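You operate a simulated robot arm through the tools that you are given. There is no shell and no other tool. Be economical: measure what you need, move in short steps, check, and stop when the job is done.

Carry out the task below with a simulated robot arm. There is one attempt and no reset: what you move stays moved.

TASK
Turn the Rack side bar off and heat the other two bars to 150 C.
Fine: dials first, then the heater switch; watch both Ready lamps come on; leave the dwell dial and the air lever.

It is judged by the outcome, as a careful person would: the job done as asked, and still so three seconds after it is handed in. It fails if anything else is knocked over, pushed out of place, dropped, spilled or broken.

THE ROBOT
A 7-joint arm with a two-finger parallel gripper, fixed in place. Base frame: the origin is at the foot of the arm, x ahead of it, y to its left, z up. Lengths are in mm, angles in degrees, forces in N, time in s.
With the tool pointing down near the work surface it reaches from about 440 to 920 mm from the base axis. Its first joint turns from -143.0 to 143.0 degrees. Payload 3 kg.
Tool frame: the origin (TCP) lies between the finger pads and is the grasp point; the fingertips stand 30 mm ahead of it; z points along the fingers, y is the line along which they close. The gripper opens to 94 mm. The fingers are 28 mm wide and 10 mm thick; the gripper's body (50 by 96 mm) begins 55 mm behind the TCP.
Orientation is that of the tool frame in the base frame, as a unit quaternion [x, y, z, w]. With the fingers straight down and closing along the base's y, the tool's x points along the base's -x, its y along +y and its z along -z.

THE INTERFACE
- The arm moves only by the tool servo_tool. Its argument "rows" is a list of rows, each a list of 7 numbers: the closure, from 0 (fully open) to 1 (shut), then the shift along the tool's x, y, z in units of 50 mm (1.0 is 50 mm), then the turn, a rotation vector about the tool's x, y, z in units of 5 degrees (1.0 is 5 degrees). In form: [[fingers, dx, dy, dz, rx, ry, rz], ...]. A call has 1 to 12 rows; each row shifts and turns the commanded pose from where the row before left it, along the tool's axes as they then stand. A call with a number of a shift or a turn outside -1 to 1 is refused whole. Each row takes 0.2 s and may step no farther than 50 mm and 8.6 degrees from the row before; otherwise, or with a gripper value out of range, the whole call is refused. Where a pose cannot be reached the arm comes as near as it can. A force on the tool above 50 N (or 10 N above the force at the start of the call, whichever is more), or a blocked arm, ends the call early, and 0.2 s more pass. The fingers move at their own pace (about 72 mm/s each) and stop on an object; they squeeze with about 32 N. The grip force told is the motor's: it shows also when the fingers shut on nothing. Time passes only in rows, and 0.2 s behind the last, so rows that do not move let the fingers close. The reply holds the time, the measured pose of the TCP, the force on the tool along the base axes, the opening and the grip force, in the units named above and with some noise, with the torque about the TCP (base axes, N m) and any sound that the robot's microphone picked up.
- Cameras (640 x 400 px; columns grow to the right, rows downward): "scene" is fixed at [50.2, 498.2, 1544.4]; the picture's right is [-0.43, -0.90, 0.00], its down [-0.58, 0.28, -0.76] and it looks along [0.69, -0.33, -0.65] (base axes); focal length 348 px, centre (320, 200). "wrist" rides on the gripper at [76, 14, -103] in the tool frame; the picture's right is [-0.18, 0.98, 0.00], its down [-0.75, -0.14, -0.64] and it looks along [-0.63, -0.12, 0.77] (tool axes); focal length 243 px, centre (320, 200). There is no depth. A picture from a camera that has moved, and an enlarged one, comes with that camera's place and axes in the base frame and with its lens.
- camera(camera): a new picture of that camera. It takes no simulated time.
- close_up(camera, box): a new picture of the part [left, top, right, bottom] of that camera's present view, enlarged. It takes no simulated time.
- close_job(): hands the job in; it is judged then, once.

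Work in short steps. Places have to be worked out from the pictures, the camera data and where the tool is seen: move nearer, look again, correct. Check each grasp and each placing, and mend what went wrong. You have 120 turns and 84 pictures in all, those below and enlarged ones among them. Open the gripper and draw the arm clear of the work before you hand the job in, unless the task says otherwise; then end with one line.

The tools are called after "Request:" by a JSON object that holds its "op" and its "data". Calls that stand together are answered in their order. servo_tool: Moves the arm, as the interface text tells. Its arguments: {"type":"object","properties":{"rows":{"type":"array"}},"required":["rows"]} The other tools are called the same way: camera (camera) takes a picture; close_up (camera, box) takes an enlarged picture of a part of a camera's view; close_job () hands the job in.

At the start:

```text
time_s: 0.0
eef_pos: [521.9, -93.4, 1069.8]
tcp_rot: [0.0, 1.0, 0.0, 0.0]
contact_force: [-0.4, -0.6, 0.3]
torque: [0.01, 0.0, 0.02]
width: 93.9
gripper_force: 0.1
```

scene: 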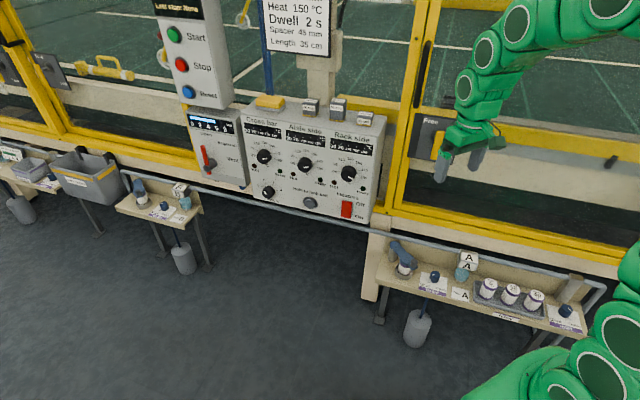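
wrist: 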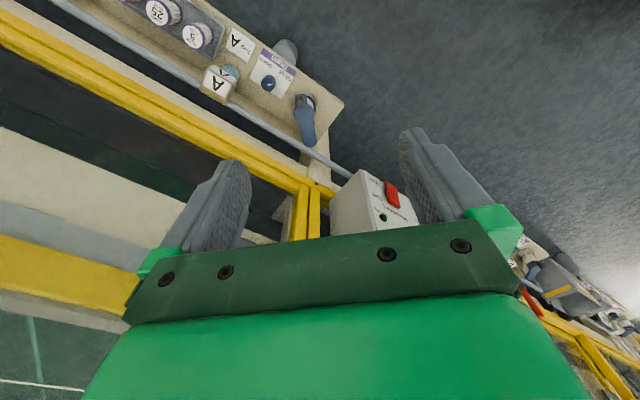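

Let me look closely at the control panel first.

Request:
{"op": "close_up", "data": {"camera": "scene", "box": [230, 90, 400, 230]}}

Request:
{"op": "close_up", "data": {"camera": "scene", "box": [320, 130, 390, 175]}}

Request:
{"op": "close_up", "data": {"camera": "scene", "box": [240, 0, 340, 70]}}

```text
2.86 times, centred on (315, 160) of scene
camera zoom: at [50.2, 498.2, 1544.4], right [-0.43, -0.9, 0.0], down [-0.58, 0.28, -0.76], along [0.69, -0.33, -0.65], focal length 994 px, centre (334, 314)
```

zoom: 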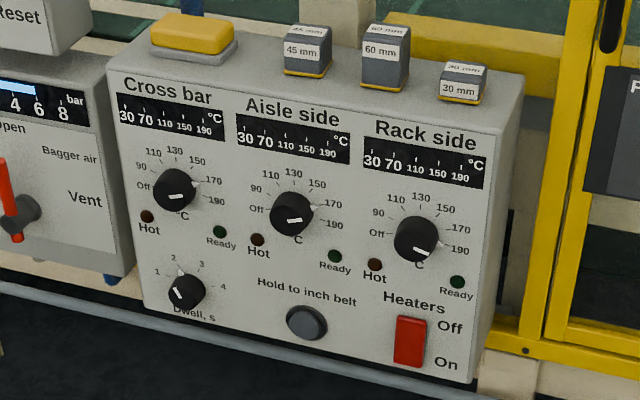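

```text
8.89 times, centred on (355, 152) of scene
camera zoom: at [50.2, 498.2, 1544.4], right [-0.43, -0.9, 0.0], down [-0.58, 0.28, -0.76], along [0.69, -0.33, -0.65], focal length 3092 px, centre (9, 622)
```

zoom: 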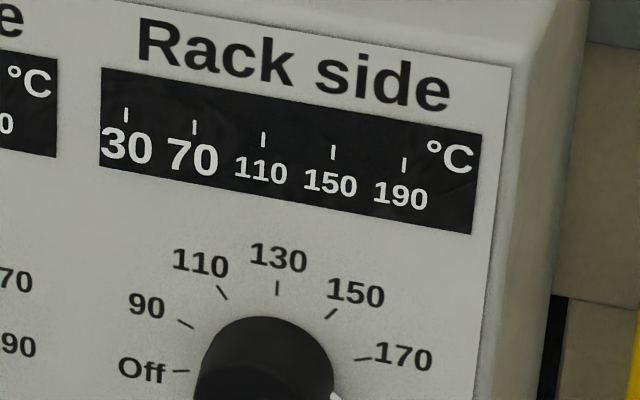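

```text
5.71 times, centred on (290, 35) of scene
camera zoom: at [50.2, 498.2, 1544.4], right [-0.43, -0.9, 0.0], down [-0.58, 0.28, -0.76], along [0.69, -0.33, -0.65], focal length 1988 px, centre (491, 1143)
```

zoom: 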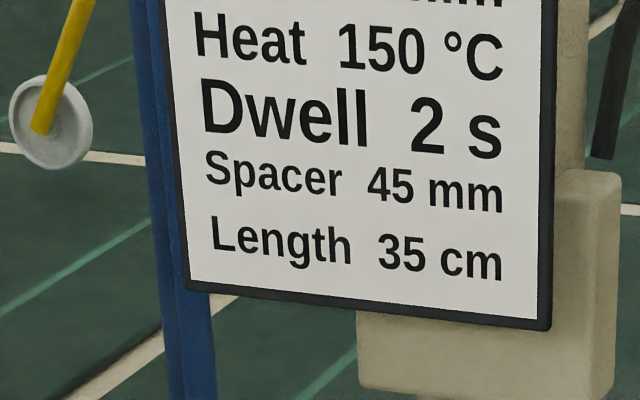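

I need to see the pointer marks and the rocker in detail.

Request:
{"op": "close_up", "data": {"camera": "scene", "box": [248, 135, 328, 185]}}

Request:
{"op": "close_up", "data": {"camera": "scene", "box": [310, 150, 390, 225]}}

```text
8.00 times, centred on (288, 160) of scene
camera zoom: at [50.2, 498.2, 1544.4], right [-0.43, -0.9, 0.0], down [-0.58, 0.28, -0.76], along [0.69, -0.33, -0.65], focal length 2782 px, centre (576, 520)
```

zoom: 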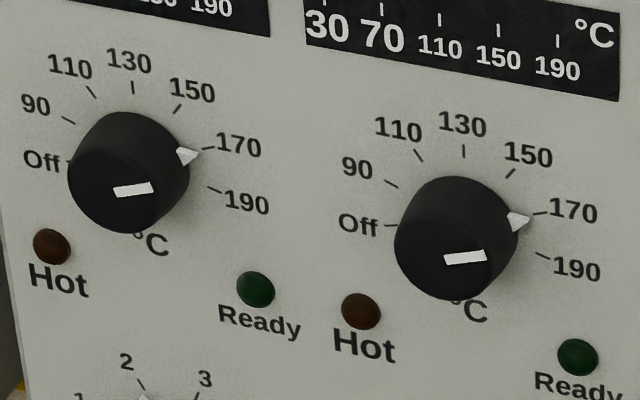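

```text
5.33 times, centred on (350, 188) of scene
camera zoom: at [50.2, 498.2, 1544.4], right [-0.43, -0.9, 0.0], down [-0.58, 0.28, -0.76], along [0.69, -0.33, -0.65], focal length 1855 px, centre (160, 267)
```

zoom: 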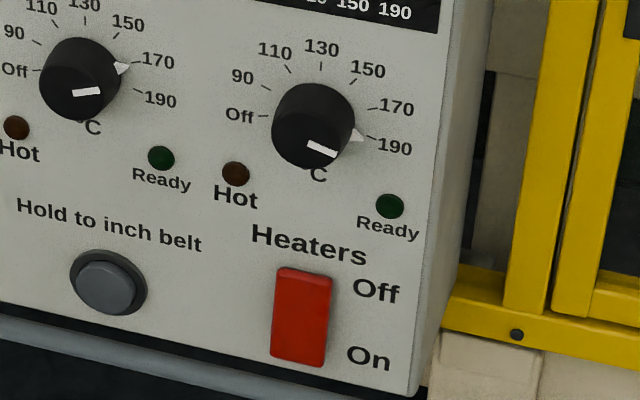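

The dials read Cross 170, Aisle 170, Rack 190, so all three turn counter-clockwise. Triangulating puts the panel face near x≈830, with the switch at about (832, 22, 719). I'll tilt the tool up toward horizontal (facing +x) in the free space where it is now.

Request:
{"op": "servo_tool", "data": {"rows": [[0, 0, 0, 0, 0, -1, 0], [0, 0, 0, 0, 0, -1, 0], [0, 0, 0, 0, 0, -1, 0], [0, 0, 0, 0, 0, -1, 0], [0, 0, 0, 0, 0, -1, 0], [0, 0, 0, 0, 0, -1, 0], [0, 0, 0, 0, 0, -1, 0], [0, 0, 0, 0, 0, -1, 0], [0, 0, 0, 0, 0, -1, 0], [0, 0, 0, 0, 0, -1, 0], [0, 0, 0, 0, 0, -1, 0], [0, 0, 0, 0, 0, -1, 0]]}}

```text
time_s: 2.6
eef_pos: [573.7, -109.9, 1116.5]
tcp_rot: [0.003, 0.881, -0.011, 0.473]
contact_force: [-0.1, 0.6, 0.6]
torque: [0.01, -0.01, -0.03]
width: 94.1
gripper_force: 0.1
out of reach, approached as far as the arm can: row 9, 10, 11, 12
```

The arm can't quite reach that rotation so near its base. I'll move forward, left and down toward the panel and then keep tilting.

Request:
{"op": "servo_tool", "data": {"rows": [[0, 0.15, 0.4, 0.55, 0, 0, 0], [0, 0.15, 0.4, 0.55, 0, 0, 0], [0, 0.15, 0.4, 0.55, 0, 0, 0], [0, 0.15, 0.4, 0.55, 0, 0, 0], [0, 0.15, 0.4, 0.55, 0, 0, 0]]}}

```text
time_s: 3.8
eef_pos: [669.3, -14.4, 1009.2]
tcp_rot: [0.003, 0.88, -0.012, 0.475]
contact_force: [0.5, 0.1, -0.9]
torque: [0.0, -0.02, -0.01]
width: 94.3
gripper_force: 0.1
```

Now the remaining tilt of about 33°.

Request:
{"op": "servo_tool", "data": {"rows": [[0, 0.2, 0, 0, 0, -1, 0], [0, 0.2, 0, 0, 0, -1, 0], [0, 0.2, 0, 0, 0, -1, 0], [0, 0.2, 0, 0, 0, -1, 0], [0, 0.2, 0, 0, 0, -1, 0], [0, 0.2, 0, 0, 0, -1, 0], [0, 0.2, 0, 0, 0, -0.66, 0]]}}

Request:
{"op": "camera", "data": {"camera": "wrist"}}

Request:
{"op": "camera", "data": {"camera": "scene"}}

```text
time_s: 5.4
eef_pos: [724.1, 18.9, 1043.8]
tcp_rot: [0.001, 0.753, -0.011, 0.658]
contact_force: [0.0, -0.8, 0.1]
torque: [-0.02, 0.02, 0.01]
width: 93.9
gripper_force: 0.1
out of reach, approached as far as the arm can: row 1, 2, 3, 4, 5, 6, 7
```

```text
76 pictures are left
camera wrist: at [613.4, 34.9, 980.1], right [0.04, 0.99, 0.17], down [-0.54, -0.12, 0.83], along [0.84, -0.12, 0.53], focal length 243 px, centre (320, 200)
```

wrist: 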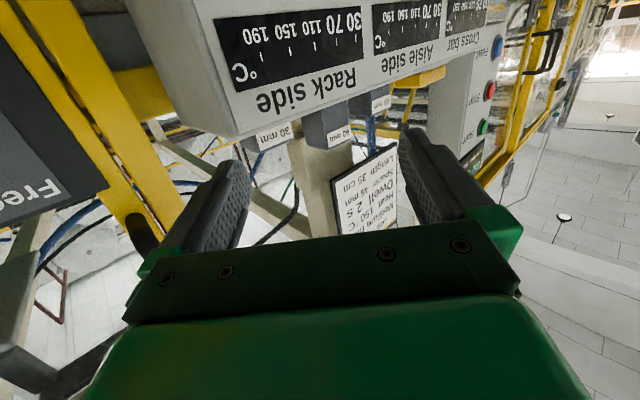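

```text
75 pictures are left
```

scene: 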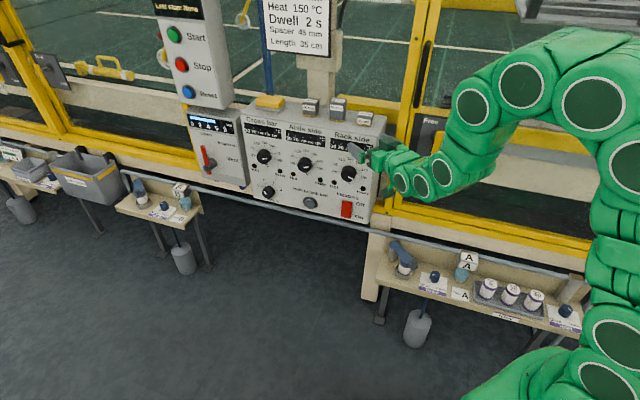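

The face of the panel looks vertical at about x≈800, with the rack dial around (800, 42, 916). I'll back off a little and drop to dial height to see whether this attitude holds.

Request:
{"op": "servo_tool", "data": {"rows": [[0, 0.66, 0.115, -0.083, 0, 0, 0], [0, 0.66, 0.115, -0.083, 0, 0, 0], [0, 0.66, 0.115, -0.083, 0, 0, 0], [0, 0.66, 0.115, -0.083, 0, 0, 0]]}}

Request:
{"op": "camera", "data": {"camera": "wrist"}}

```text
time_s: 6.4
eef_pos: [724.4, 18.5, 1043.1]
tcp_rot: [0.0, 0.753, -0.01, 0.658]
contact_force: [-0.2, 0.2, 0.7]
torque: [-0.01, 0.02, 0.02]
width: 94.0
gripper_force: 0.1
out of reach, approached as far as the arm can: row 1, 2, 3, 4
```

```text
74 pictures are left
camera wrist: at [613.2, 34.9, 980.1], right [0.04, 0.99, 0.17], down [-0.54, -0.12, 0.83], along [0.84, -0.12, 0.53], focal length 243 px, centre (320, 200)
```

wrist: 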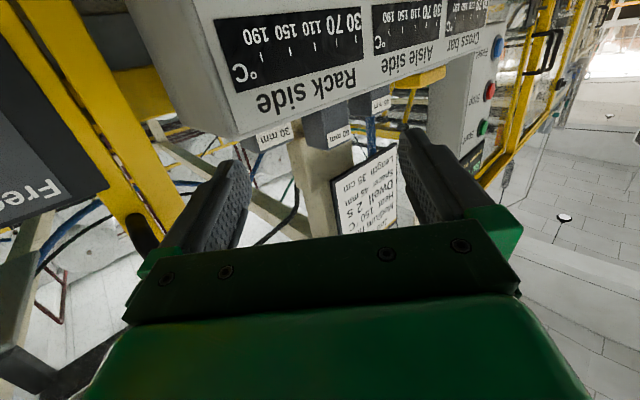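

That attitude is at a joint limit here. I'll untilt by about 20°, lower to dial height and look.

Request:
{"op": "servo_tool", "data": {"rows": [[0, 0, 0, 0, 0, 1, 0], [0, 0, 0, 0, 0, 1, 0], [0, 0, 0, 0, 0, 1, 0], [0, 0, 0, 0, 0, 1, 0], [0, 0.53, 0.12, 0.28, 0, 0, 0], [0, 0.53, 0.12, 0.28, 0, 0, 0], [0, 0.53, 0.12, 0.28, 0, 0, 0], [0, 0.53, 0.12, 0.28, 0, 0, 0]]}}

Request:
{"op": "camera", "data": {"camera": "wrist"}}

```text
time_s: 8.2
eef_pos: [722.3, 41.3, 920.7]
tcp_rot: [0.001, 0.856, -0.01, 0.518]
contact_force: [0.3, 0.5, 0.2]
torque: [-0.02, 0.04, 0.04]
width: 94.0
gripper_force: 0.1
```

```text
73 pictures are left
camera wrist: at [597.2, 56.8, 898.6], right [0.1, 0.98, 0.15], down [-0.22, -0.12, 0.97], along [0.97, -0.13, 0.2], focal length 243 px, centre (320, 200)
```

wrist: 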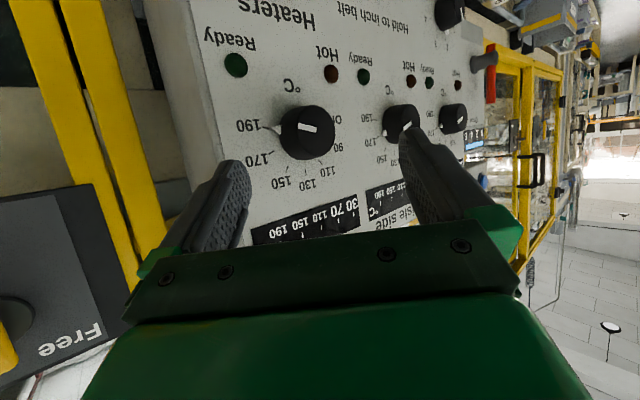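

Pitch ~59° works here. I'll shift back and down a bit to get a second wrist view and triangulate the dials accurately.

Request:
{"op": "servo_tool", "data": {"rows": [[0, 0.63, 0, -0.12, 0, 0, 0], [0, 0.63, 0, -0.12, 0, 0, 0]]}}

Request:
{"op": "camera", "data": {"camera": "wrist"}}

```text
time_s: 8.8
eef_pos: [688.9, 40.2, 880.3]
tcp_rot: [0.003, 0.856, -0.011, 0.518]
contact_force: [-0.8, -0.3, 0.2]
torque: [-0.02, 0.03, 0.02]
width: 94.0
gripper_force: 0.0
out of reach, approached as far as the arm can: row 2
```

```text
72 pictures are left
camera wrist: at [563.4, 56.3, 857.9], right [0.1, 0.98, 0.15], down [-0.22, -0.12, 0.97], along [0.97, -0.13, 0.21], focal length 243 px, centre (320, 200)
```

wrist: 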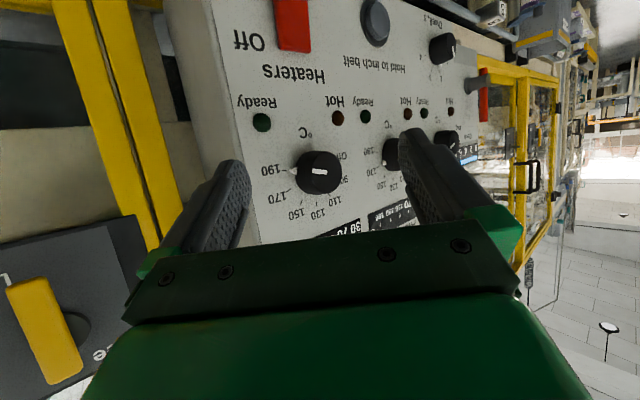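

My two camera estimates of dial height disagree, so I'll take an enlarged view of both to measure the features properly.

Request:
{"op": "close_up", "data": {"camera": "wrist", "box": [180, 0, 500, 240]}}

Request:
{"op": "close_up", "data": {"camera": "scene", "box": [320, 110, 420, 220]}}

```text
1.67 times, centred on (340, 120) of wrist
camera zoom: at [563.4, 56.3, 857.9], right [0.1, 0.98, 0.15], down [-0.22, -0.12, 0.97], along [0.97, -0.13, 0.21], focal length 404 px, centre (287, 333)
```

zoom: 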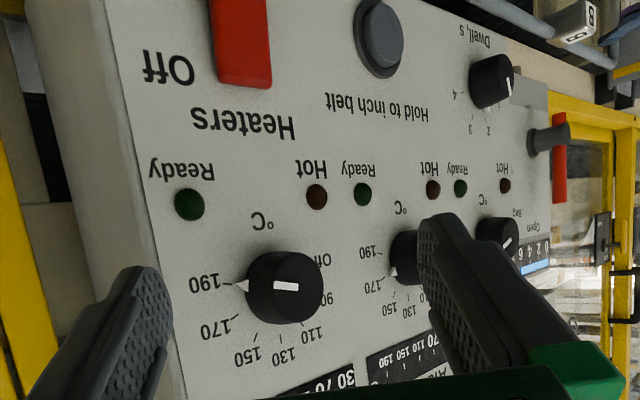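

```text
3.64 times, centred on (370, 165) of scene
camera zoom: at [50.2, 498.2, 1544.4], right [-0.43, -0.9, 0.0], down [-0.58, 0.28, -0.76], along [0.69, -0.33, -0.65], focal length 1265 px, centre (138, 327)
```

zoom: 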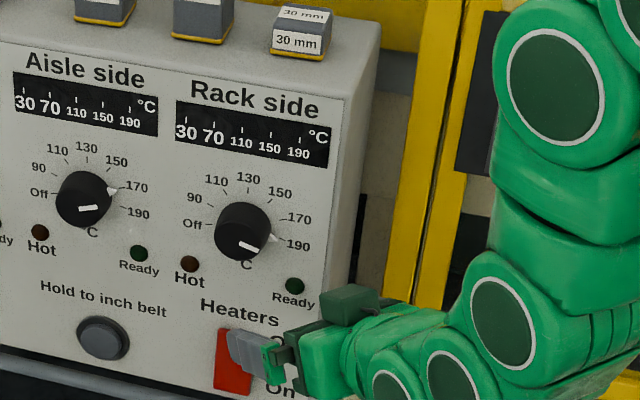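

The convergence of the label rows shows the panel isn't square to x. It is vertical but yawed about 45°, facing (-0.7, +0.7), with its plane at x−y≈818. That puts the dial bases at about rack (834, 17), aisle (940, 122) and cross (1046, 227), all at z≈877. I'll yaw the tool −45° to face it.

Request:
{"op": "servo_tool", "data": {"rows": [[0, 0, 0, 0, 0.886, 0, 0.463], [0, 0, 0, 0, 0.886, 0, 0.463], [0, 0, 0, 0, 0.886, 0, 0.463], [0, 0, 0, 0, 0.886, 0, 0.463], [0, 0, 0, 0, 0.886, 0, 0.463], [0, 0, 0, 0, 0.886, 0, 0.463], [0, 0, 0, 0, 0.886, 0, 0.463], [0, 0, 0, 0, 0.886, 0, 0.463], [0, 0, 0, 0, 0.886, 0, 0.463]]}}

```text
time_s: 10.8
eef_pos: [689.6, 41.0, 880.4]
tcp_rot: [0.331, 0.786, -0.21, 0.478]
contact_force: [0.0, -0.3, 0.0]
torque: [0.0, 0.01, -0.01]
width: 94.1
gripper_force: 0.1
```

Yaw is right. Next I'll shift in front of the rack dial at about 100 mm standoff and pitch up toward horizontal.

Request:
{"op": "servo_tool", "data": {"rows": [[0, -0.067, 0.865, 0.105, 0, 0, 0], [0, -0.067, 0.865, 0.105, 0, 0, 0], [0, 0, 0, 0, 0, -1, 0], [0, 0, 0, 0, 0, -1, 0], [0, 0, 0, 0, 0, -1, 0], [0, 0, 0, 0, 0, -1, 0], [0, 0, 0, 0, 0, -1, 0]]}}

Request:
{"op": "camera", "data": {"camera": "wrist"}}

```text
time_s: 12.4
eef_pos: [759.5, 93.3, 881.6]
tcp_rot: [0.275, 0.663, -0.275, 0.639]
contact_force: [0.5, 0.0, 0.2]
torque: [-0.01, -0.02, 0.0]
width: 94.0
gripper_force: 0.0
```

```text
69 pictures are left
camera wrist: at [697.0, 177.4, 806.7], right [0.71, 0.68, 0.17], down [-0.52, 0.35, 0.78], along [0.47, -0.64, 0.61], focal length 243 px, centre (320, 200)
```

wrist: 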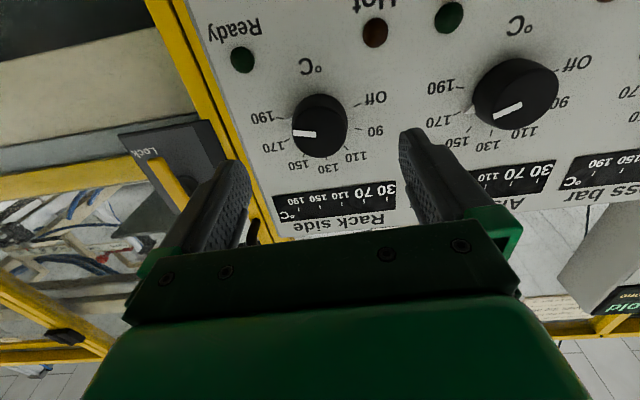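

The tool is now horizontal and square to the panel, centred on the rack dial within a few mm. I'll take a close look to judge knob size and protrusion.

Request:
{"op": "close_up", "data": {"camera": "wrist", "box": [240, 60, 400, 180]}}

Request:
{"op": "close_up", "data": {"camera": "scene", "box": [300, 120, 400, 220]}}

```text
3.33 times, centred on (320, 120) of wrist
camera zoom: at [697.0, 177.4, 806.7], right [0.71, 0.68, 0.17], down [-0.52, 0.35, 0.78], along [0.47, -0.64, 0.61], focal length 809 px, centre (320, 467)
```

zoom: 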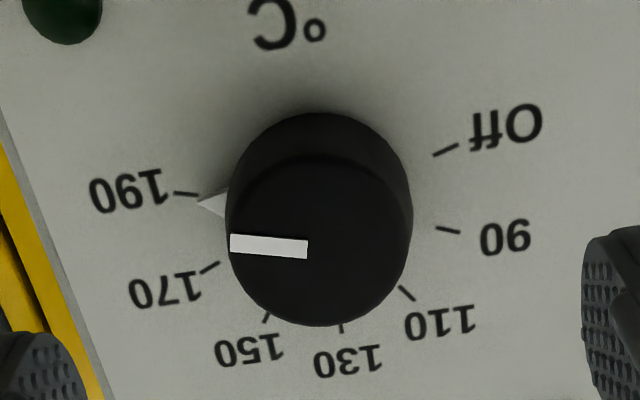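

```text
4.00 times, centred on (350, 170) of scene
camera zoom: at [50.2, 498.2, 1544.4], right [-0.43, -0.9, 0.0], down [-0.58, 0.28, -0.76], along [0.69, -0.33, -0.65], focal length 1391 px, centre (200, 320)
```

zoom: 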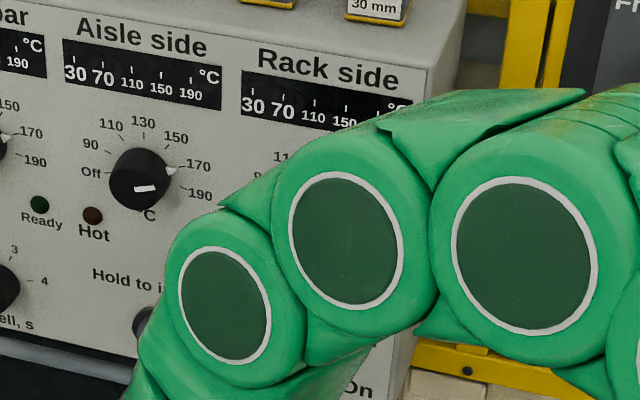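

The dial positions are 40° apart (Off at −120°, 190 at +120°), and the pointers rotate with the knobs. The rack knob axis is at about (834, 17, ~883), diameter about 40–46 mm. I'll roll the gripper clockwise about 75° at this standoff so one grasp gives a long counter-clockwise turn.

Request:
{"op": "servo_tool", "data": {"rows": [[0, 0, 0, 0, 0, 0, 1], [0, 0, 0, 0, 0, 0, 1], [0, 0, 0, 0, 0, 0, 1], [0, 0, 0, 0, 0, 0, 1], [0, 0, 0, 0, 0, 0, 1], [0, 0, 0, 0, 0, 0, 1], [0, 0, 0, 0, 0, 0, 1], [0, 0, 0, 0, 0, 0, 1], [0, 0, 0, 0, 0, 0, 1], [0, 0, 0, 0, 0, 0, 1], [0, 0, 0, 0, 0, 0, 1], [0, 0, 0, 0, 0, 0, 1]]}}

Request:
{"op": "camera", "data": {"camera": "wrist"}}

```text
time_s: 15.0
eef_pos: [761.4, 92.9, 880.7]
tcp_rot: [0.57, 0.437, 0.082, 0.69]
contact_force: [0.1, 0.4, 2.0]
torque: [0.02, -0.01, 0.0]
width: 94.2
gripper_force: 0.0
```

```text
66 pictures are left
camera wrist: at [741.3, 217.7, 856.7], right [0.27, 0.22, 0.94], down [-0.96, -0.05, 0.28], along [0.11, -0.98, 0.19], focal length 243 px, centre (320, 200)
```

wrist: 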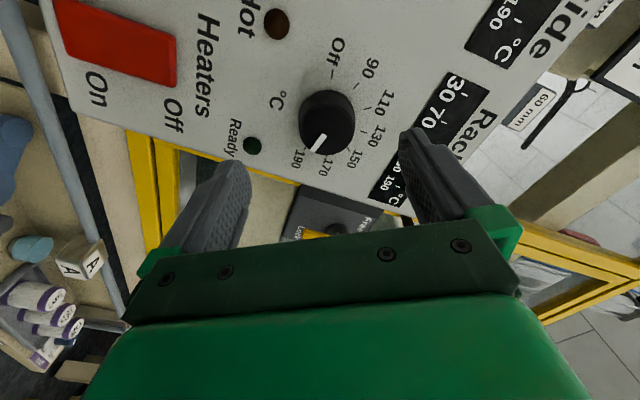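

Roll works. A close-up from this angle gives an independent fix on the knob axis.

Request:
{"op": "close_up", "data": {"camera": "wrist", "box": [240, 50, 420, 180]}}

```text
3.08 times, centred on (330, 115) of wrist
camera zoom: at [741.3, 217.7, 856.7], right [0.27, 0.22, 0.94], down [-0.96, -0.05, 0.28], along [0.11, -0.98, 0.19], focal length 746 px, centre (289, 462)
```

zoom: 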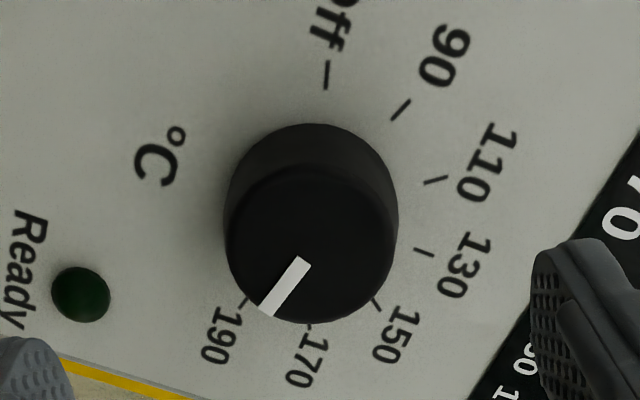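

This view agrees: the axis is at z≈883 and the knob protrudes about 25 mm. I'll roll 15° more, make a small centring correction and advance 40 mm, still short of the knob.

Request:
{"op": "servo_tool", "data": {"rows": [[0, 0, 0, 0, 0, 0, 1], [0, 0, 0, 0, 0, 0, 1], [0, 0, 0, 0, 0, 0, 1], [0, -0.06, 0.085, 0.4, 0, 0, 0], [0, 0, 0, 0.4, 0, 0, 0]]}}

Request:
{"op": "camera", "data": {"camera": "wrist"}}

```text
time_s: 16.2
eef_pos: [787.2, 62.1, 884.6]
tcp_rot: [0.623, 0.358, 0.171, 0.674]
contact_force: [-0.1, -0.7, 0.0]
torque: [0.0, 0.0, -0.02]
width: 93.8
gripper_force: 0.1
```

```text
64 pictures are left
camera wrist: at [771.0, 189.0, 879.4], right [0.09, 0.04, 1.0], down [-0.99, -0.07, 0.09], along [0.08, -1.0, 0.03], focal length 243 px, centre (320, 200)
```

wrist: 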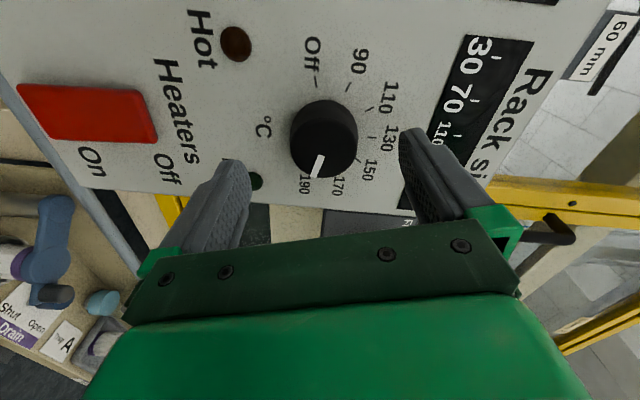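

Fingertips straddle the knob, centred and about 36 mm off the panel. I'll advance 25 mm and close on the knob.

Request:
{"op": "servo_tool", "data": {"rows": [[0, 0, 0, 0.25, 0, 0, 0], [0, 0, 0, 0.25, 0, 0, 0], [1, 0, 0, 0, 0, 0, 0], [1, 0, 0, 0, 0, 0, 0], [1, 0, 0, 0, 0, 0, 0], [1, 0, 0, 0, 0, 0, 0]]}}

Request:
{"op": "camera", "data": {"camera": "wrist"}}

```text
time_s: 17.6
eef_pos: [804.7, 45.7, 885.5]
tcp_rot: [0.622, 0.358, 0.172, 0.675]
contact_force: [20.8, 3.5, 34.4]
torque: [-0.75, -0.71, 0.5]
width: 45.1
gripper_force: 44.4
```

```text
63 pictures are left
camera wrist: at [789.1, 172.6, 880.5], right [0.08, 0.04, 1.0], down [-0.99, -0.07, 0.09], along [0.08, -1.0, 0.03], focal length 243 px, centre (320, 200)
```

wrist: 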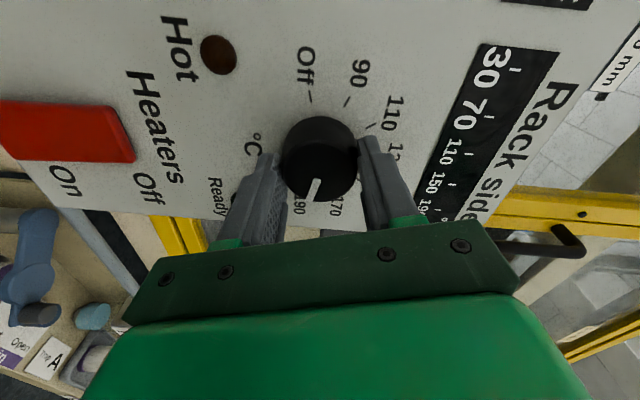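

It grips at 45 mm, but a 38 N side load along the closing axis means I'm slightly low. I'll shift about 3 mm along tool +y to relieve it.

Request:
{"op": "servo_tool", "data": {"rows": [[1, 0, 0.06, 0, 0, 0, 0], [1, 0, 0, 0, 0, 0, 0]]}}

```text
time_s: 18.2
eef_pos: [804.9, 45.5, 885.4]
tcp_rot: [0.624, 0.358, 0.171, 0.673]
contact_force: [31.1, -1.0, 13.3]
torque: [-0.33, -0.41, 0.82]
width: 45.0
gripper_force: 45.4
```

The load fell as expected; I'll relieve the rest.

Request:
{"op": "servo_tool", "data": {"rows": [[1, 0.04, 0.05, 0.04, 0, 0, 0], [1, 0, 0, 0, 0, 0, 0]]}}

```text
time_s: 18.8
eef_pos: [807.1, 45.9, 885.9]
tcp_rot: [0.624, 0.36, 0.168, 0.672]
contact_force: [-48.9, 12.4, -4.9]
torque: [0.13, 0.13, -1.02]
width: 45.1
gripper_force: 44.7
```

Request:
{"op": "servo_tool", "data": {"rows": [[1, -0.025, 0, -0.026, 0, 0, 0], [1, 0, 0, 0, 0, 0, 0]]}}

```text
time_s: 19.4
eef_pos: [807.5, 45.1, 885.5]
tcp_rot: [0.624, 0.36, 0.171, 0.672]
contact_force: [8.1, -0.4, -50.2]
torque: [1.18, 0.9, 1.09]
width: 45.0
gripper_force: 45.2
```

Request:
{"op": "servo_tool", "data": {"rows": [[1, 0, 0, 0, 0, 0, 0], [1, 0, 0, 0, 0, 0, 0], [1, 0, 0, 0, 0, 0, 0]]}}

```text
time_s: 19.9
eef_pos: [806.5, 45.3, 885.2]
tcp_rot: [0.624, 0.361, 0.17, 0.672]
contact_force: [21.7, -6.4, -10.9]
torque: [0.39, 0.25, 1.2]
width: 45.0
gripper_force: 44.7
stopped in row 2: the force on the tool passed its limit at 61 N (the readings are from after the stop); the commanded pose is now the measured one
```

That re-based the command at the true grip pose. Now a small counter-clockwise turn to test.

Request:
{"op": "servo_tool", "data": {"rows": [[1, 0, 0, 0, 0, 0, -1], [1, 0, 0, 0, 0, 0, -1], [1, 0, 0, 0, 0, 0, -1]]}}

Request:
{"op": "close_up", "data": {"camera": "wrist", "box": [240, 50, 420, 230]}}

```text
time_s: 20.7
eef_pos: [805.6, 45.1, 885.5]
tcp_rot: [0.572, 0.439, 0.079, 0.689]
contact_force: [8.1, 10.3, -19.4]
torque: [0.04, -0.02, -0.2]
width: 44.9
gripper_force: 45.1
```

```text
2.22 times, centred on (330, 140) of wrist
camera zoom: at [786.4, 170.8, 860.9], right [0.28, 0.22, 0.94], down [-0.96, -0.05, 0.29], along [0.11, -0.98, 0.19], focal length 539 px, centre (298, 333)
```

zoom: 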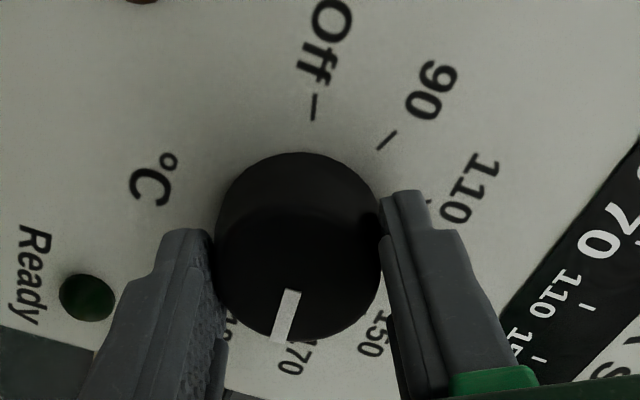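

The knob turns with the gripper (the mark has moved ~15°) at low force. Continuing counter-clockwise.

Request:
{"op": "servo_tool", "data": {"rows": [[1, 0, 0, 0, 0, 0, -1], [1, 0, 0, 0, 0, 0, -1], [1, 0, 0, 0, 0, 0, -1], [1, 0, 0, 0, 0, 0, -1], [1, 0, 0, 0, 0, 0, -1], [1, 0, 0, 0, 0, 0, -1], [1, 0, 0, 0, 0, 0, -1], [1, 0, 0, 0, 0, 0, -1], [1, 0, 0, 0, 0, 0, -1], [1, 0, 0, 0, 0, 0, -1], [1, 0, 0, 0, 0, 0, -1], [1, 0, 0, 0, 0, 0, -1]]}}

```text
time_s: 22.4
eef_pos: [805.5, 44.5, 885.9]
tcp_rot: [0.405, 0.596, -0.142, 0.678]
contact_force: [-8.0, 2.5, 3.5]
torque: [0.11, 0.09, -0.31]
width: 45.1
gripper_force: 45.5
stopped in row 8: the force on the tool passed its limit at 50 N (the readings are from after the stop); the commanded pose is now the measured one
```

A brief force trip; the pose re-based and the load is low again. Continuing.

Request:
{"op": "servo_tool", "data": {"rows": [[1, 0, 0, 0, 0, 0, -1], [1, 0, 0, 0, 0, 0, -1], [1, 0, 0, 0, 0, 0, -1], [1, 0, 0, 0, 0, 0, -1], [1, 0, 0, 0, 0, 0, -1], [1, 0, 0, 0, 0, 0, -1]]}}

Request:
{"op": "close_up", "data": {"camera": "wrist", "box": [220, 50, 420, 230]}}

```text
time_s: 23.8
eef_pos: [804.6, 45.0, 884.9]
tcp_rot: [0.238, 0.681, -0.313, 0.618]
contact_force: [-30.7, 1.2, 2.1]
torque: [-0.89, -0.85, -0.76]
width: 45.0
gripper_force: 45.1
```

```text
2.22 times, centred on (320, 140) of wrist
camera zoom: at [735.1, 123.6, 810.1], right [0.72, 0.69, 0.05], down [-0.45, 0.41, 0.79], along [0.52, -0.59, 0.61], focal length 539 px, centre (320, 333)
```

zoom: 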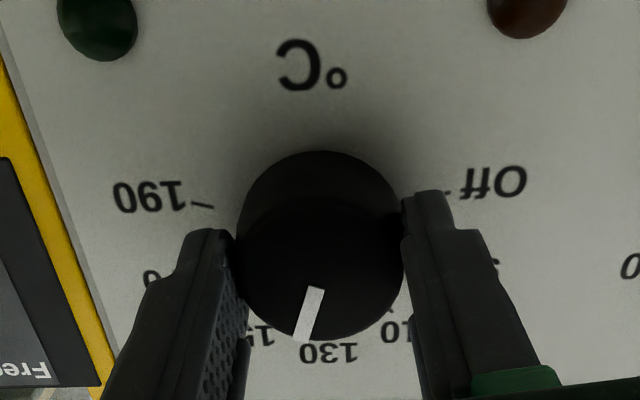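

The pointer is now between 150 and 130. I'll keep going.

Request:
{"op": "servo_tool", "data": {"rows": [[1, 0, 0, 0, 0, 0, -1], [1, 0, 0, 0, 0, 0, -1], [1, 0, 0, 0, 0, 0, -1], [1, 0, 0, 0, 0, 0, -1], [1, 0, 0, 0, 0, 0, -1], [1, 0, 0, 0, 0, 0, -1]]}}

```text
time_s: 25.2
eef_pos: [804.8, 42.9, 884.7]
tcp_rot: [0.054, 0.719, -0.462, 0.516]
contact_force: [-45.9, -10.2, 4.5]
torque: [-0.35, -0.35, -1.33]
width: 45.1
gripper_force: 44.8
```

Side load is building up, so I'll relieve it as I turn further.

Request:
{"op": "servo_tool", "data": {"rows": [[1, 0.04, -0.07, -0.015, 0, 0, 0], [1, 0, 0, 0, 0, 0, -1], [1, 0, 0, 0, 0, 0, -1], [1, 0, 0, 0, 0, 0, -1], [1, 0, 0, 0, 0, 0, -1]]}}

Request:
{"op": "close_up", "data": {"camera": "wrist", "box": [220, 50, 420, 230]}}

```text
time_s: 26.4
eef_pos: [803.7, 44.1, 886.3]
tcp_rot: [-0.075, 0.718, -0.544, 0.428]
contact_force: [45.3, 17.2, -23.7]
torque: [0.3, 0.35, 0.95]
width: 44.8
gripper_force: 45.1
```

```text
2.22 times, centred on (320, 140) of wrist
camera zoom: at [689.8, 79.9, 835.3], right [0.47, 0.5, -0.73], down [-0.03, 0.84, 0.55], along [0.88, -0.23, 0.41], focal length 539 px, centre (320, 333)
```

zoom: 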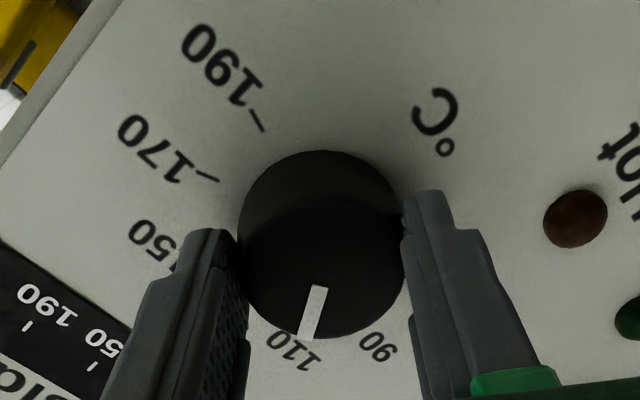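

Pointer is now between 110 and 90. I'll relieve the load and continue.

Request:
{"op": "servo_tool", "data": {"rows": [[1, -0.02, 0.035, 0, 0, 0, 0], [1, 0, 0, 0, 0, 0, -1], [1, 0, 0, 0, 0, 0, -1], [1, 0, 0, 0, 0, 0, -1], [1, 0, 0, 0, 0, 0, -1], [1, 0, 0, 0, 0, 0, -1]]}}

```text
time_s: 27.8
eef_pos: [803.0, 43.7, 884.9]
tcp_rot: [-0.225, 0.685, -0.624, 0.301]
contact_force: [-15.8, 13.5, 18.1]
torque: [-0.53, -0.55, -0.87]
width: 44.8
gripper_force: 45.0
```

Request:
{"op": "servo_tool", "data": {"rows": [[1, 0, 0, 0, 0, 0, -1], [1, 0, 0, 0, 0, 0, -1], [1, 0, 0, 0, 0, 0, -1], [1, 0, 0, 0, 0, 0, -1], [1, 0, 0, 0, 0, 0, -1]]}}

Request:
{"op": "close_up", "data": {"camera": "wrist", "box": [220, 50, 420, 230]}}

```text
time_s: 29.0
eef_pos: [803.8, 44.8, 887.3]
tcp_rot: [0.367, -0.619, 0.676, -0.159]
contact_force: [-11.3, 0.1, 43.4]
torque: [-1.19, -1.27, -0.76]
width: 44.9
gripper_force: 45.0
```

```text
2.22 times, centred on (320, 140) of wrist
camera zoom: at [677.4, 64.3, 898.1], right [-0.11, -0.06, -0.99], down [0.1, 0.99, -0.07], along [0.99, -0.11, -0.11], focal length 539 px, centre (320, 333)
```

zoom: 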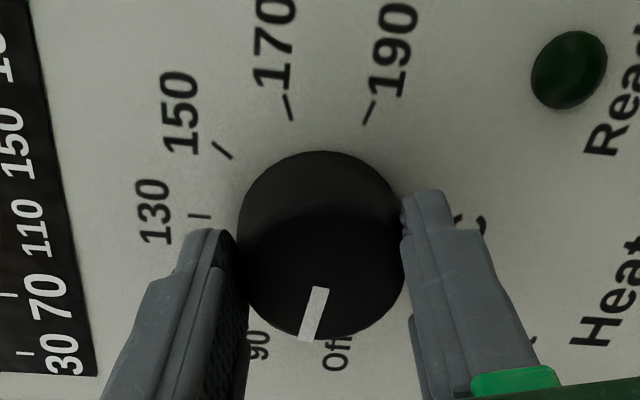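

About 20° to go to Off. Relieving and turning on.

Request:
{"op": "servo_tool", "data": {"rows": [[1, 0, -0.035, 0, 0, 0, 0], [1, 0, 0, 0, 0, 0, -1], [1, 0, 0, 0, 0, 0, -1], [1, 0, 0, 0, 0, 0, -1], [1, 0, 0, 0, 0, 0, -1]]}}

Request:
{"op": "close_up", "data": {"camera": "wrist", "box": [220, 50, 420, 230]}}

```text
time_s: 30.2
eef_pos: [804.0, 44.9, 887.9]
tcp_rot: [0.471, -0.546, 0.692, -0.039]
contact_force: [-3.3, -3.0, 36.8]
torque: [-1.2, -1.14, -0.51]
width: 44.9
gripper_force: 45.0
```

```text
2.22 times, centred on (320, 140) of wrist
camera zoom: at [683.8, 69.5, 924.5], right [-0.35, -0.29, -0.89], down [0.04, 0.95, -0.32], along [0.94, -0.15, -0.32], focal length 539 px, centre (320, 333)
```

zoom: 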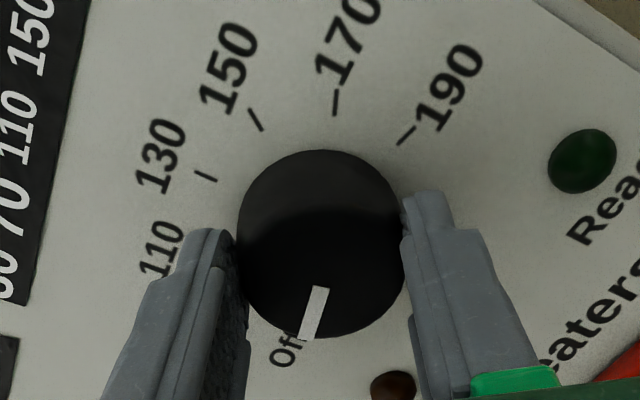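

It looks about at Off. I'll release, back off 40 mm and look at it.

Request:
{"op": "servo_tool", "data": {"rows": [[0, 0, 0, 0, 0, 0, 0], [0, 0, 0, 0, 0, 0, 0], [0, 0, 0, 0, 0, 0, 0], [0, 0, 0, -0.5, 0, 0, 0], [0, 0, 0, -0.5, 0, 0, 0]]}}

Request:
{"op": "close_up", "data": {"camera": "wrist", "box": [220, 30, 420, 210]}}

```text
time_s: 31.4
eef_pos: [769.1, 81.2, 889.3]
tcp_rot: [0.47, -0.547, 0.692, -0.039]
contact_force: [0.3, -0.2, -0.6]
torque: [0.05, 0.01, -0.01]
width: 93.8
gripper_force: 0.0
```

```text
2.22 times, centred on (320, 120) of wrist
camera zoom: at [649.3, 106.2, 926.6], right [-0.35, -0.29, -0.89], down [0.04, 0.95, -0.32], along [0.94, -0.15, -0.32], focal length 539 px, centre (320, 378)
```

zoom: 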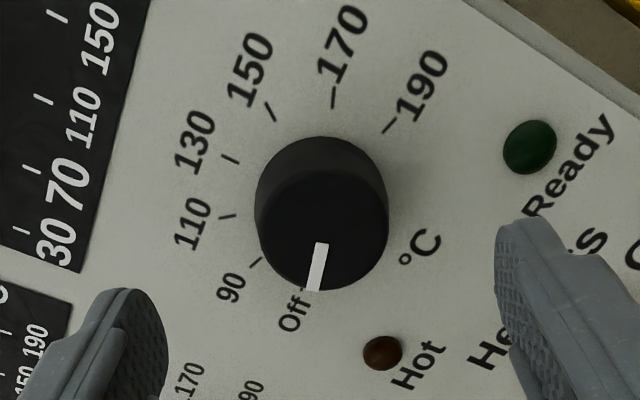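

Request:
{"op": "close_up", "data": {"camera": "scene", "box": [300, 120, 400, 220]}}

```text
4.00 times, centred on (350, 170) of scene
camera zoom: at [50.2, 498.2, 1544.4], right [-0.43, -0.9, 0.0], down [-0.58, 0.28, -0.76], along [0.69, -0.33, -0.65], focal length 1391 px, centre (200, 320)
```

zoom: 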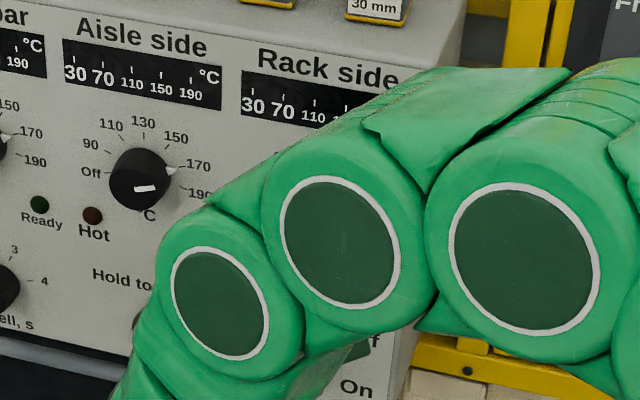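

The arm hides it from the scene camera. I'll back off a bit more, roll back to neutral and view the pointer from below.

Request:
{"op": "servo_tool", "data": {"rows": [[0, 0, 0, -0.6, 0, 0, 0], [0, 0, 0, 0, 0, 0, 1], [0, 0, 0, 0, 0, 0, 1], [0, 0, 0, 0, 0, 0, 1], [0, 0, 0, 0, 0, 0, 1], [0, 0, 0, 0, 0, 0, 1], [0, 0, 0, 0, 0, 0, 1], [0, 0, 0, 0, 0, 0, 1], [0, 0, 0, 0, 0, 0, 1], [0, 0, 0, 0, 0, 0, 1], [0, 0, 0, 0, 0, 0, 1], [0, 0, 0, 0, 0, 0, 1]]}}

Request:
{"op": "servo_tool", "data": {"rows": [[0, 0, 0, 0, 0, 0, 1], [0, 0, 0, 0, 0, 0, 1], [0, 0, 0, 0, 0, 0, 1], [0, 0, 0, 0, 0, 0, 1], [0, 0, 0, 0, 0, 0, 1], [0, 0, 0, 0, 0, 0, 1], [0, 0, 0, 0, 0, 0, 1], [0, 0, 0, 0, 0, 0, 1], [0, 0, 0, 0, 0, 0, 1], [0, 0, 0, 0, 0, 0, 1], [0, 0, 0, 0, 0, 0, 1], [0, 0, 0, 0, 0, 0, 1]]}}

Request:
{"op": "camera", "data": {"camera": "wrist"}}

Request:
{"op": "close_up", "data": {"camera": "wrist", "box": [240, 60, 400, 180]}}

```text
time_s: 34.0
eef_pos: [748.1, 103.1, 889.9]
tcp_rot: [-0.164, 0.703, -0.595, 0.355]
contact_force: [0.7, -0.7, -0.4]
torque: [0.01, 0.02, 0.01]
width: 94.3
gripper_force: 0.0
```

```text
time_s: 36.6
eef_pos: [748.9, 103.2, 889.4]
tcp_rot: [0.208, 0.69, -0.338, 0.605]
contact_force: [-0.3, -0.2, -0.2]
torque: [0.02, 0.01, -0.03]
width: 94.0
gripper_force: 0.1
```

```text
55 pictures are left
camera wrist: at [673.2, 176.8, 814.7], right [0.72, 0.69, -0.03], down [-0.41, 0.46, 0.79], along [0.56, -0.56, 0.61], focal length 243 px, centre (320, 200)
```

wrist: 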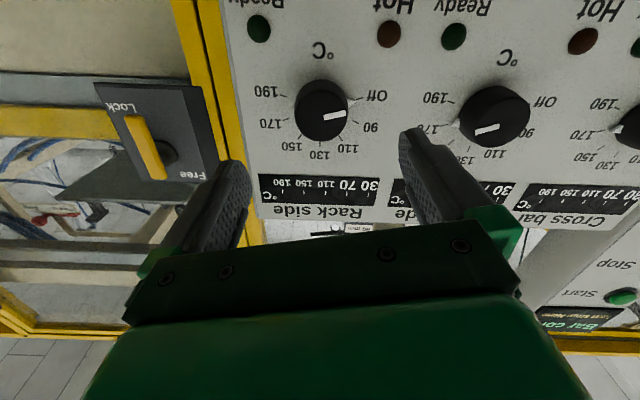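

```text
3.33 times, centred on (320, 120) of wrist
camera zoom: at [673.2, 176.8, 814.7], right [0.72, 0.69, -0.03], down [-0.41, 0.46, 0.79], along [0.56, -0.56, 0.61], focal length 809 px, centre (320, 467)
```

zoom: 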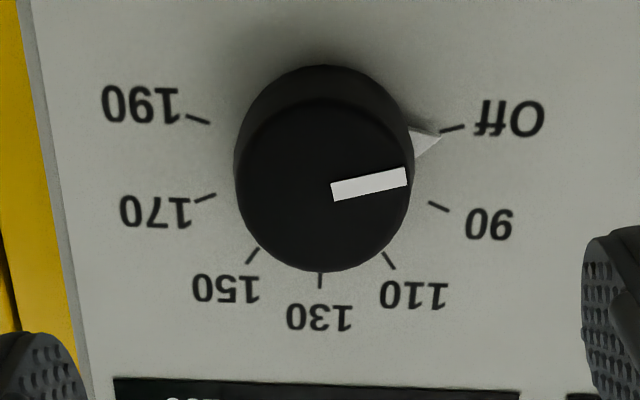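

The rack pointer sits on Off with the same parallax it showed at 190, so rack is done. Moving along the panel to the aisle dial (~149 mm) and rolling clockwise for its 40° turn.

Request:
{"op": "servo_tool", "data": {"rows": [[0, -0.145, 0.72, 0.095, 0, 0, 0], [0, -0.145, 0.72, 0.095, 0, 0, 0], [0, -0.145, 0.72, 0.095, 0, 0, 0], [0, -0.145, 0.72, 0.095, 0, 0, 0], [0, 0, 0, 0, 0, 0, 1], [0, 0, 0, 0, 0, 0, 1], [0, 0, 0, 0, 0, 0, 1], [0, 0, 0, 0, 0, 0, 1], [0, 0, 0, 0, 0, 0, 1], [0, 0, 0, 0, 0, 0, 1], [0, 0, 0, 0, 0, 0, 1], [0, 0, 0, 0, 0, 0, 1]]}}

Request:
{"op": "camera", "data": {"camera": "wrist"}}

```text
time_s: 39.2
eef_pos: [867.1, 191.0, 885.8]
tcp_rot: [0.432, 0.578, -0.111, 0.684]
contact_force: [0.7, 0.4, 0.4]
torque: [-0.02, -0.01, -0.02]
width: 93.9
gripper_force: 0.1
```

```text
53 pictures are left
camera wrist: at [828.8, 299.2, 827.1], right [0.58, 0.53, 0.62], down [-0.77, 0.12, 0.63], along [0.26, -0.84, 0.47], focal length 243 px, centre (320, 200)
```

wrist: 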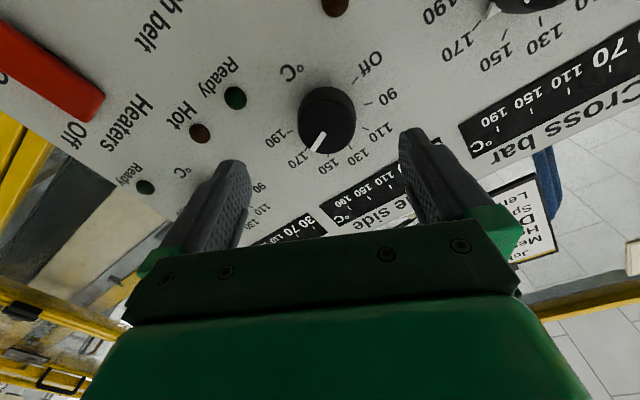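

Request:
{"op": "servo_tool", "data": {"rows": [[0, 0, 0, 0, 0, 0, 1], [0, 0, 0, 0, 0, 0, 1], [0, 0, 0, 0, 0, 0, 1], [0, 0, 0, 0, 0, 0, 1], [0, 0, 0, 0, 0, 0, 1], [0, 0, 0, 0, 0, 0, 1]]}}

Request:
{"op": "close_up", "data": {"camera": "wrist", "box": [240, 50, 420, 180]}}

```text
time_s: 40.6
eef_pos: [868.4, 190.2, 886.5]
tcp_rot: [0.567, 0.446, 0.069, 0.69]
contact_force: [0.4, 0.7, 0.5]
torque: [0.0, -0.05, 0.03]
width: 93.9
gripper_force: 0.2
```

```text
3.08 times, centred on (330, 115) of wrist
camera zoom: at [847.4, 314.8, 859.3], right [0.29, 0.23, 0.93], down [-0.95, -0.04, 0.31], along [0.11, -0.97, 0.21], focal length 746 px, centre (289, 462)
```

zoom: 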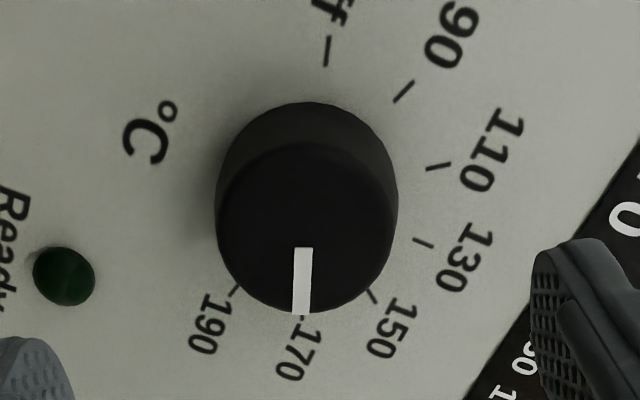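

Aligned within ~2 mm. Correcting, advancing 58 mm and closing on the aisle knob.

Request:
{"op": "servo_tool", "data": {"rows": [[0, 0.03, 0.04, 0.38, 0, 0, 0], [0, 0, 0, 0.38, 0, 0, 0], [0, 0, 0, 0.2, 0, 0, 0], [0, 0, 0, 0.2, 0, 0, 0], [1, 0, 0, 0, 0, 0, 0], [1, 0, 0, 0, 0, 0, 0], [1, 0, 0, 0, 0, 0, 0], [1, 0, 0, 0, 0, 0, 0]]}}

Request:
{"op": "close_up", "data": {"camera": "wrist", "box": [220, 50, 420, 230]}}

```text
time_s: 42.4
eef_pos: [909.9, 150.8, 886.3]
tcp_rot: [0.565, 0.447, 0.072, 0.69]
contact_force: [28.4, 3.7, 26.9]
torque: [-0.56, -0.65, 0.72]
width: 45.8
gripper_force: 45.1
```

```text
2.22 times, centred on (320, 140) of wrist
camera zoom: at [890.1, 275.4, 860.0], right [0.29, 0.23, 0.93], down [-0.95, -0.04, 0.31], along [0.11, -0.97, 0.21], focal length 539 px, centre (320, 333)
```

zoom: 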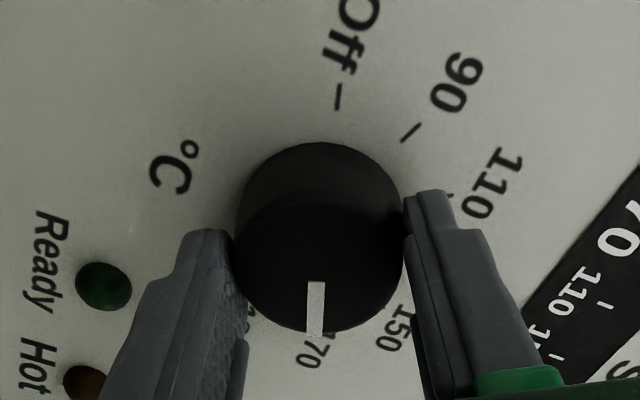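

Gripped. Relieve the side load and turn 40° counter-clockwise.

Request:
{"op": "servo_tool", "data": {"rows": [[1, 0, 0.04, 0, 0, 0, 0], [1, 0, 0, 0, 0, 0, -1], [1, 0, 0, 0, 0, 0, -1], [1, 0, 0, 0, 0, 0, -1], [1, 0, 0, 0, 0, 0, -1]]}}

```text
time_s: 43.6
eef_pos: [910.1, 150.5, 886.9]
tcp_rot: [0.479, 0.539, -0.052, 0.691]
contact_force: [33.0, 3.9, 21.8]
torque: [-0.79, -0.79, 0.46]
width: 45.6
gripper_force: 44.3
```

Request:
{"op": "servo_tool", "data": {"rows": [[1, 0, 0.04, 0, 0, 0, 0], [1, 0, 0, 0, 0, 0, -1], [1, 0, 0, 0, 0, 0, -1], [1, 0, 0, 0, 0, 0, -1], [1, 0, 0, 0, 0, 0, -1], [1, 0, 0, 0, 0, 0, 0]]}}

Request:
{"op": "close_up", "data": {"camera": "wrist", "box": [220, 50, 420, 230]}}

```text
time_s: 45.0
eef_pos: [909.8, 150.6, 886.8]
tcp_rot: [0.379, 0.614, -0.171, 0.671]
contact_force: [-29.6, 0.9, 12.1]
torque: [-0.33, -0.34, -0.65]
width: 45.4
gripper_force: 44.6
```

```text
2.22 times, centred on (320, 140) of wrist
camera zoom: at [863.8, 252.8, 820.9], right [0.65, 0.6, 0.47], down [-0.69, 0.19, 0.7], along [0.33, -0.78, 0.54], focal length 539 px, centre (320, 333)
```

zoom: 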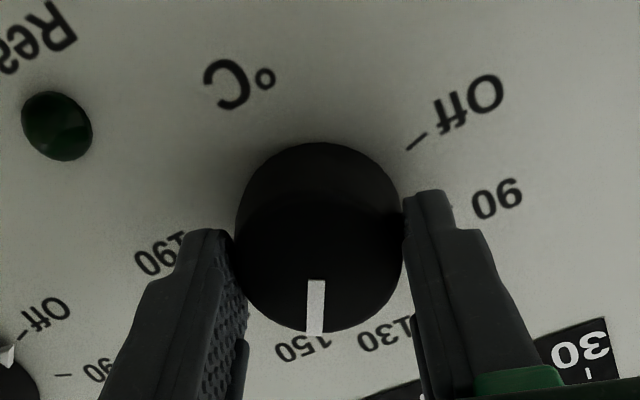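

Turned 39.9°. Release, retract and inspect the pointer.

Request:
{"op": "servo_tool", "data": {"rows": [[0, 0, 0, 0, 0, 0, 0], [0, 0, 0, 0, 0, 0, 0], [0, 0, 0, 0, 0, 0, 0], [0, 0, 0, -0.6, 0, 0, 0], [0, 0, 0, -0.6, 0, 0, 0]]}}

Request:
{"op": "close_up", "data": {"camera": "wrist", "box": [240, 50, 420, 180]}}

Request:
{"op": "close_up", "data": {"camera": "scene", "box": [245, 130, 325, 190]}}

```text
time_s: 46.2
eef_pos: [870.0, 194.6, 889.1]
tcp_rot: [0.38, 0.613, -0.171, 0.671]
contact_force: [0.4, -0.4, 0.1]
torque: [0.01, -0.02, 0.02]
width: 94.0
gripper_force: 0.1
```

```text
3.08 times, centred on (330, 115) of wrist
camera zoom: at [823.3, 295.5, 824.0], right [0.65, 0.6, 0.47], down [-0.69, 0.19, 0.7], along [0.33, -0.78, 0.54], focal length 746 px, centre (289, 462)
```

zoom: 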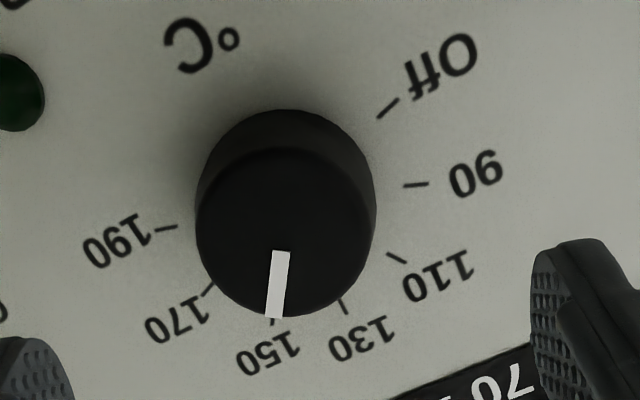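

```text
6.67 times, centred on (285, 160) of scene
camera zoom: at [50.2, 498.2, 1544.4], right [-0.43, -0.9, 0.0], down [-0.58, 0.28, -0.76], along [0.69, -0.33, -0.65], focal length 2319 px, centre (553, 467)
```

zoom: 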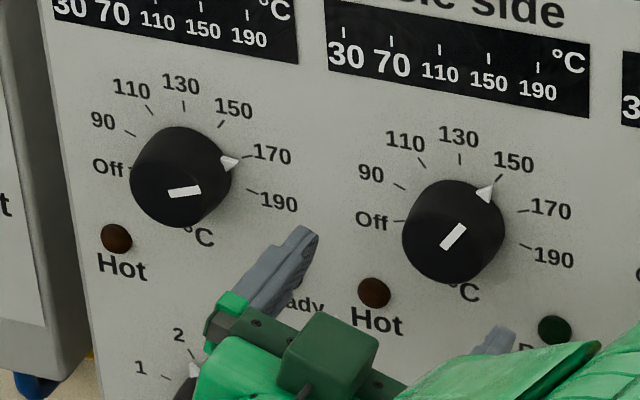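

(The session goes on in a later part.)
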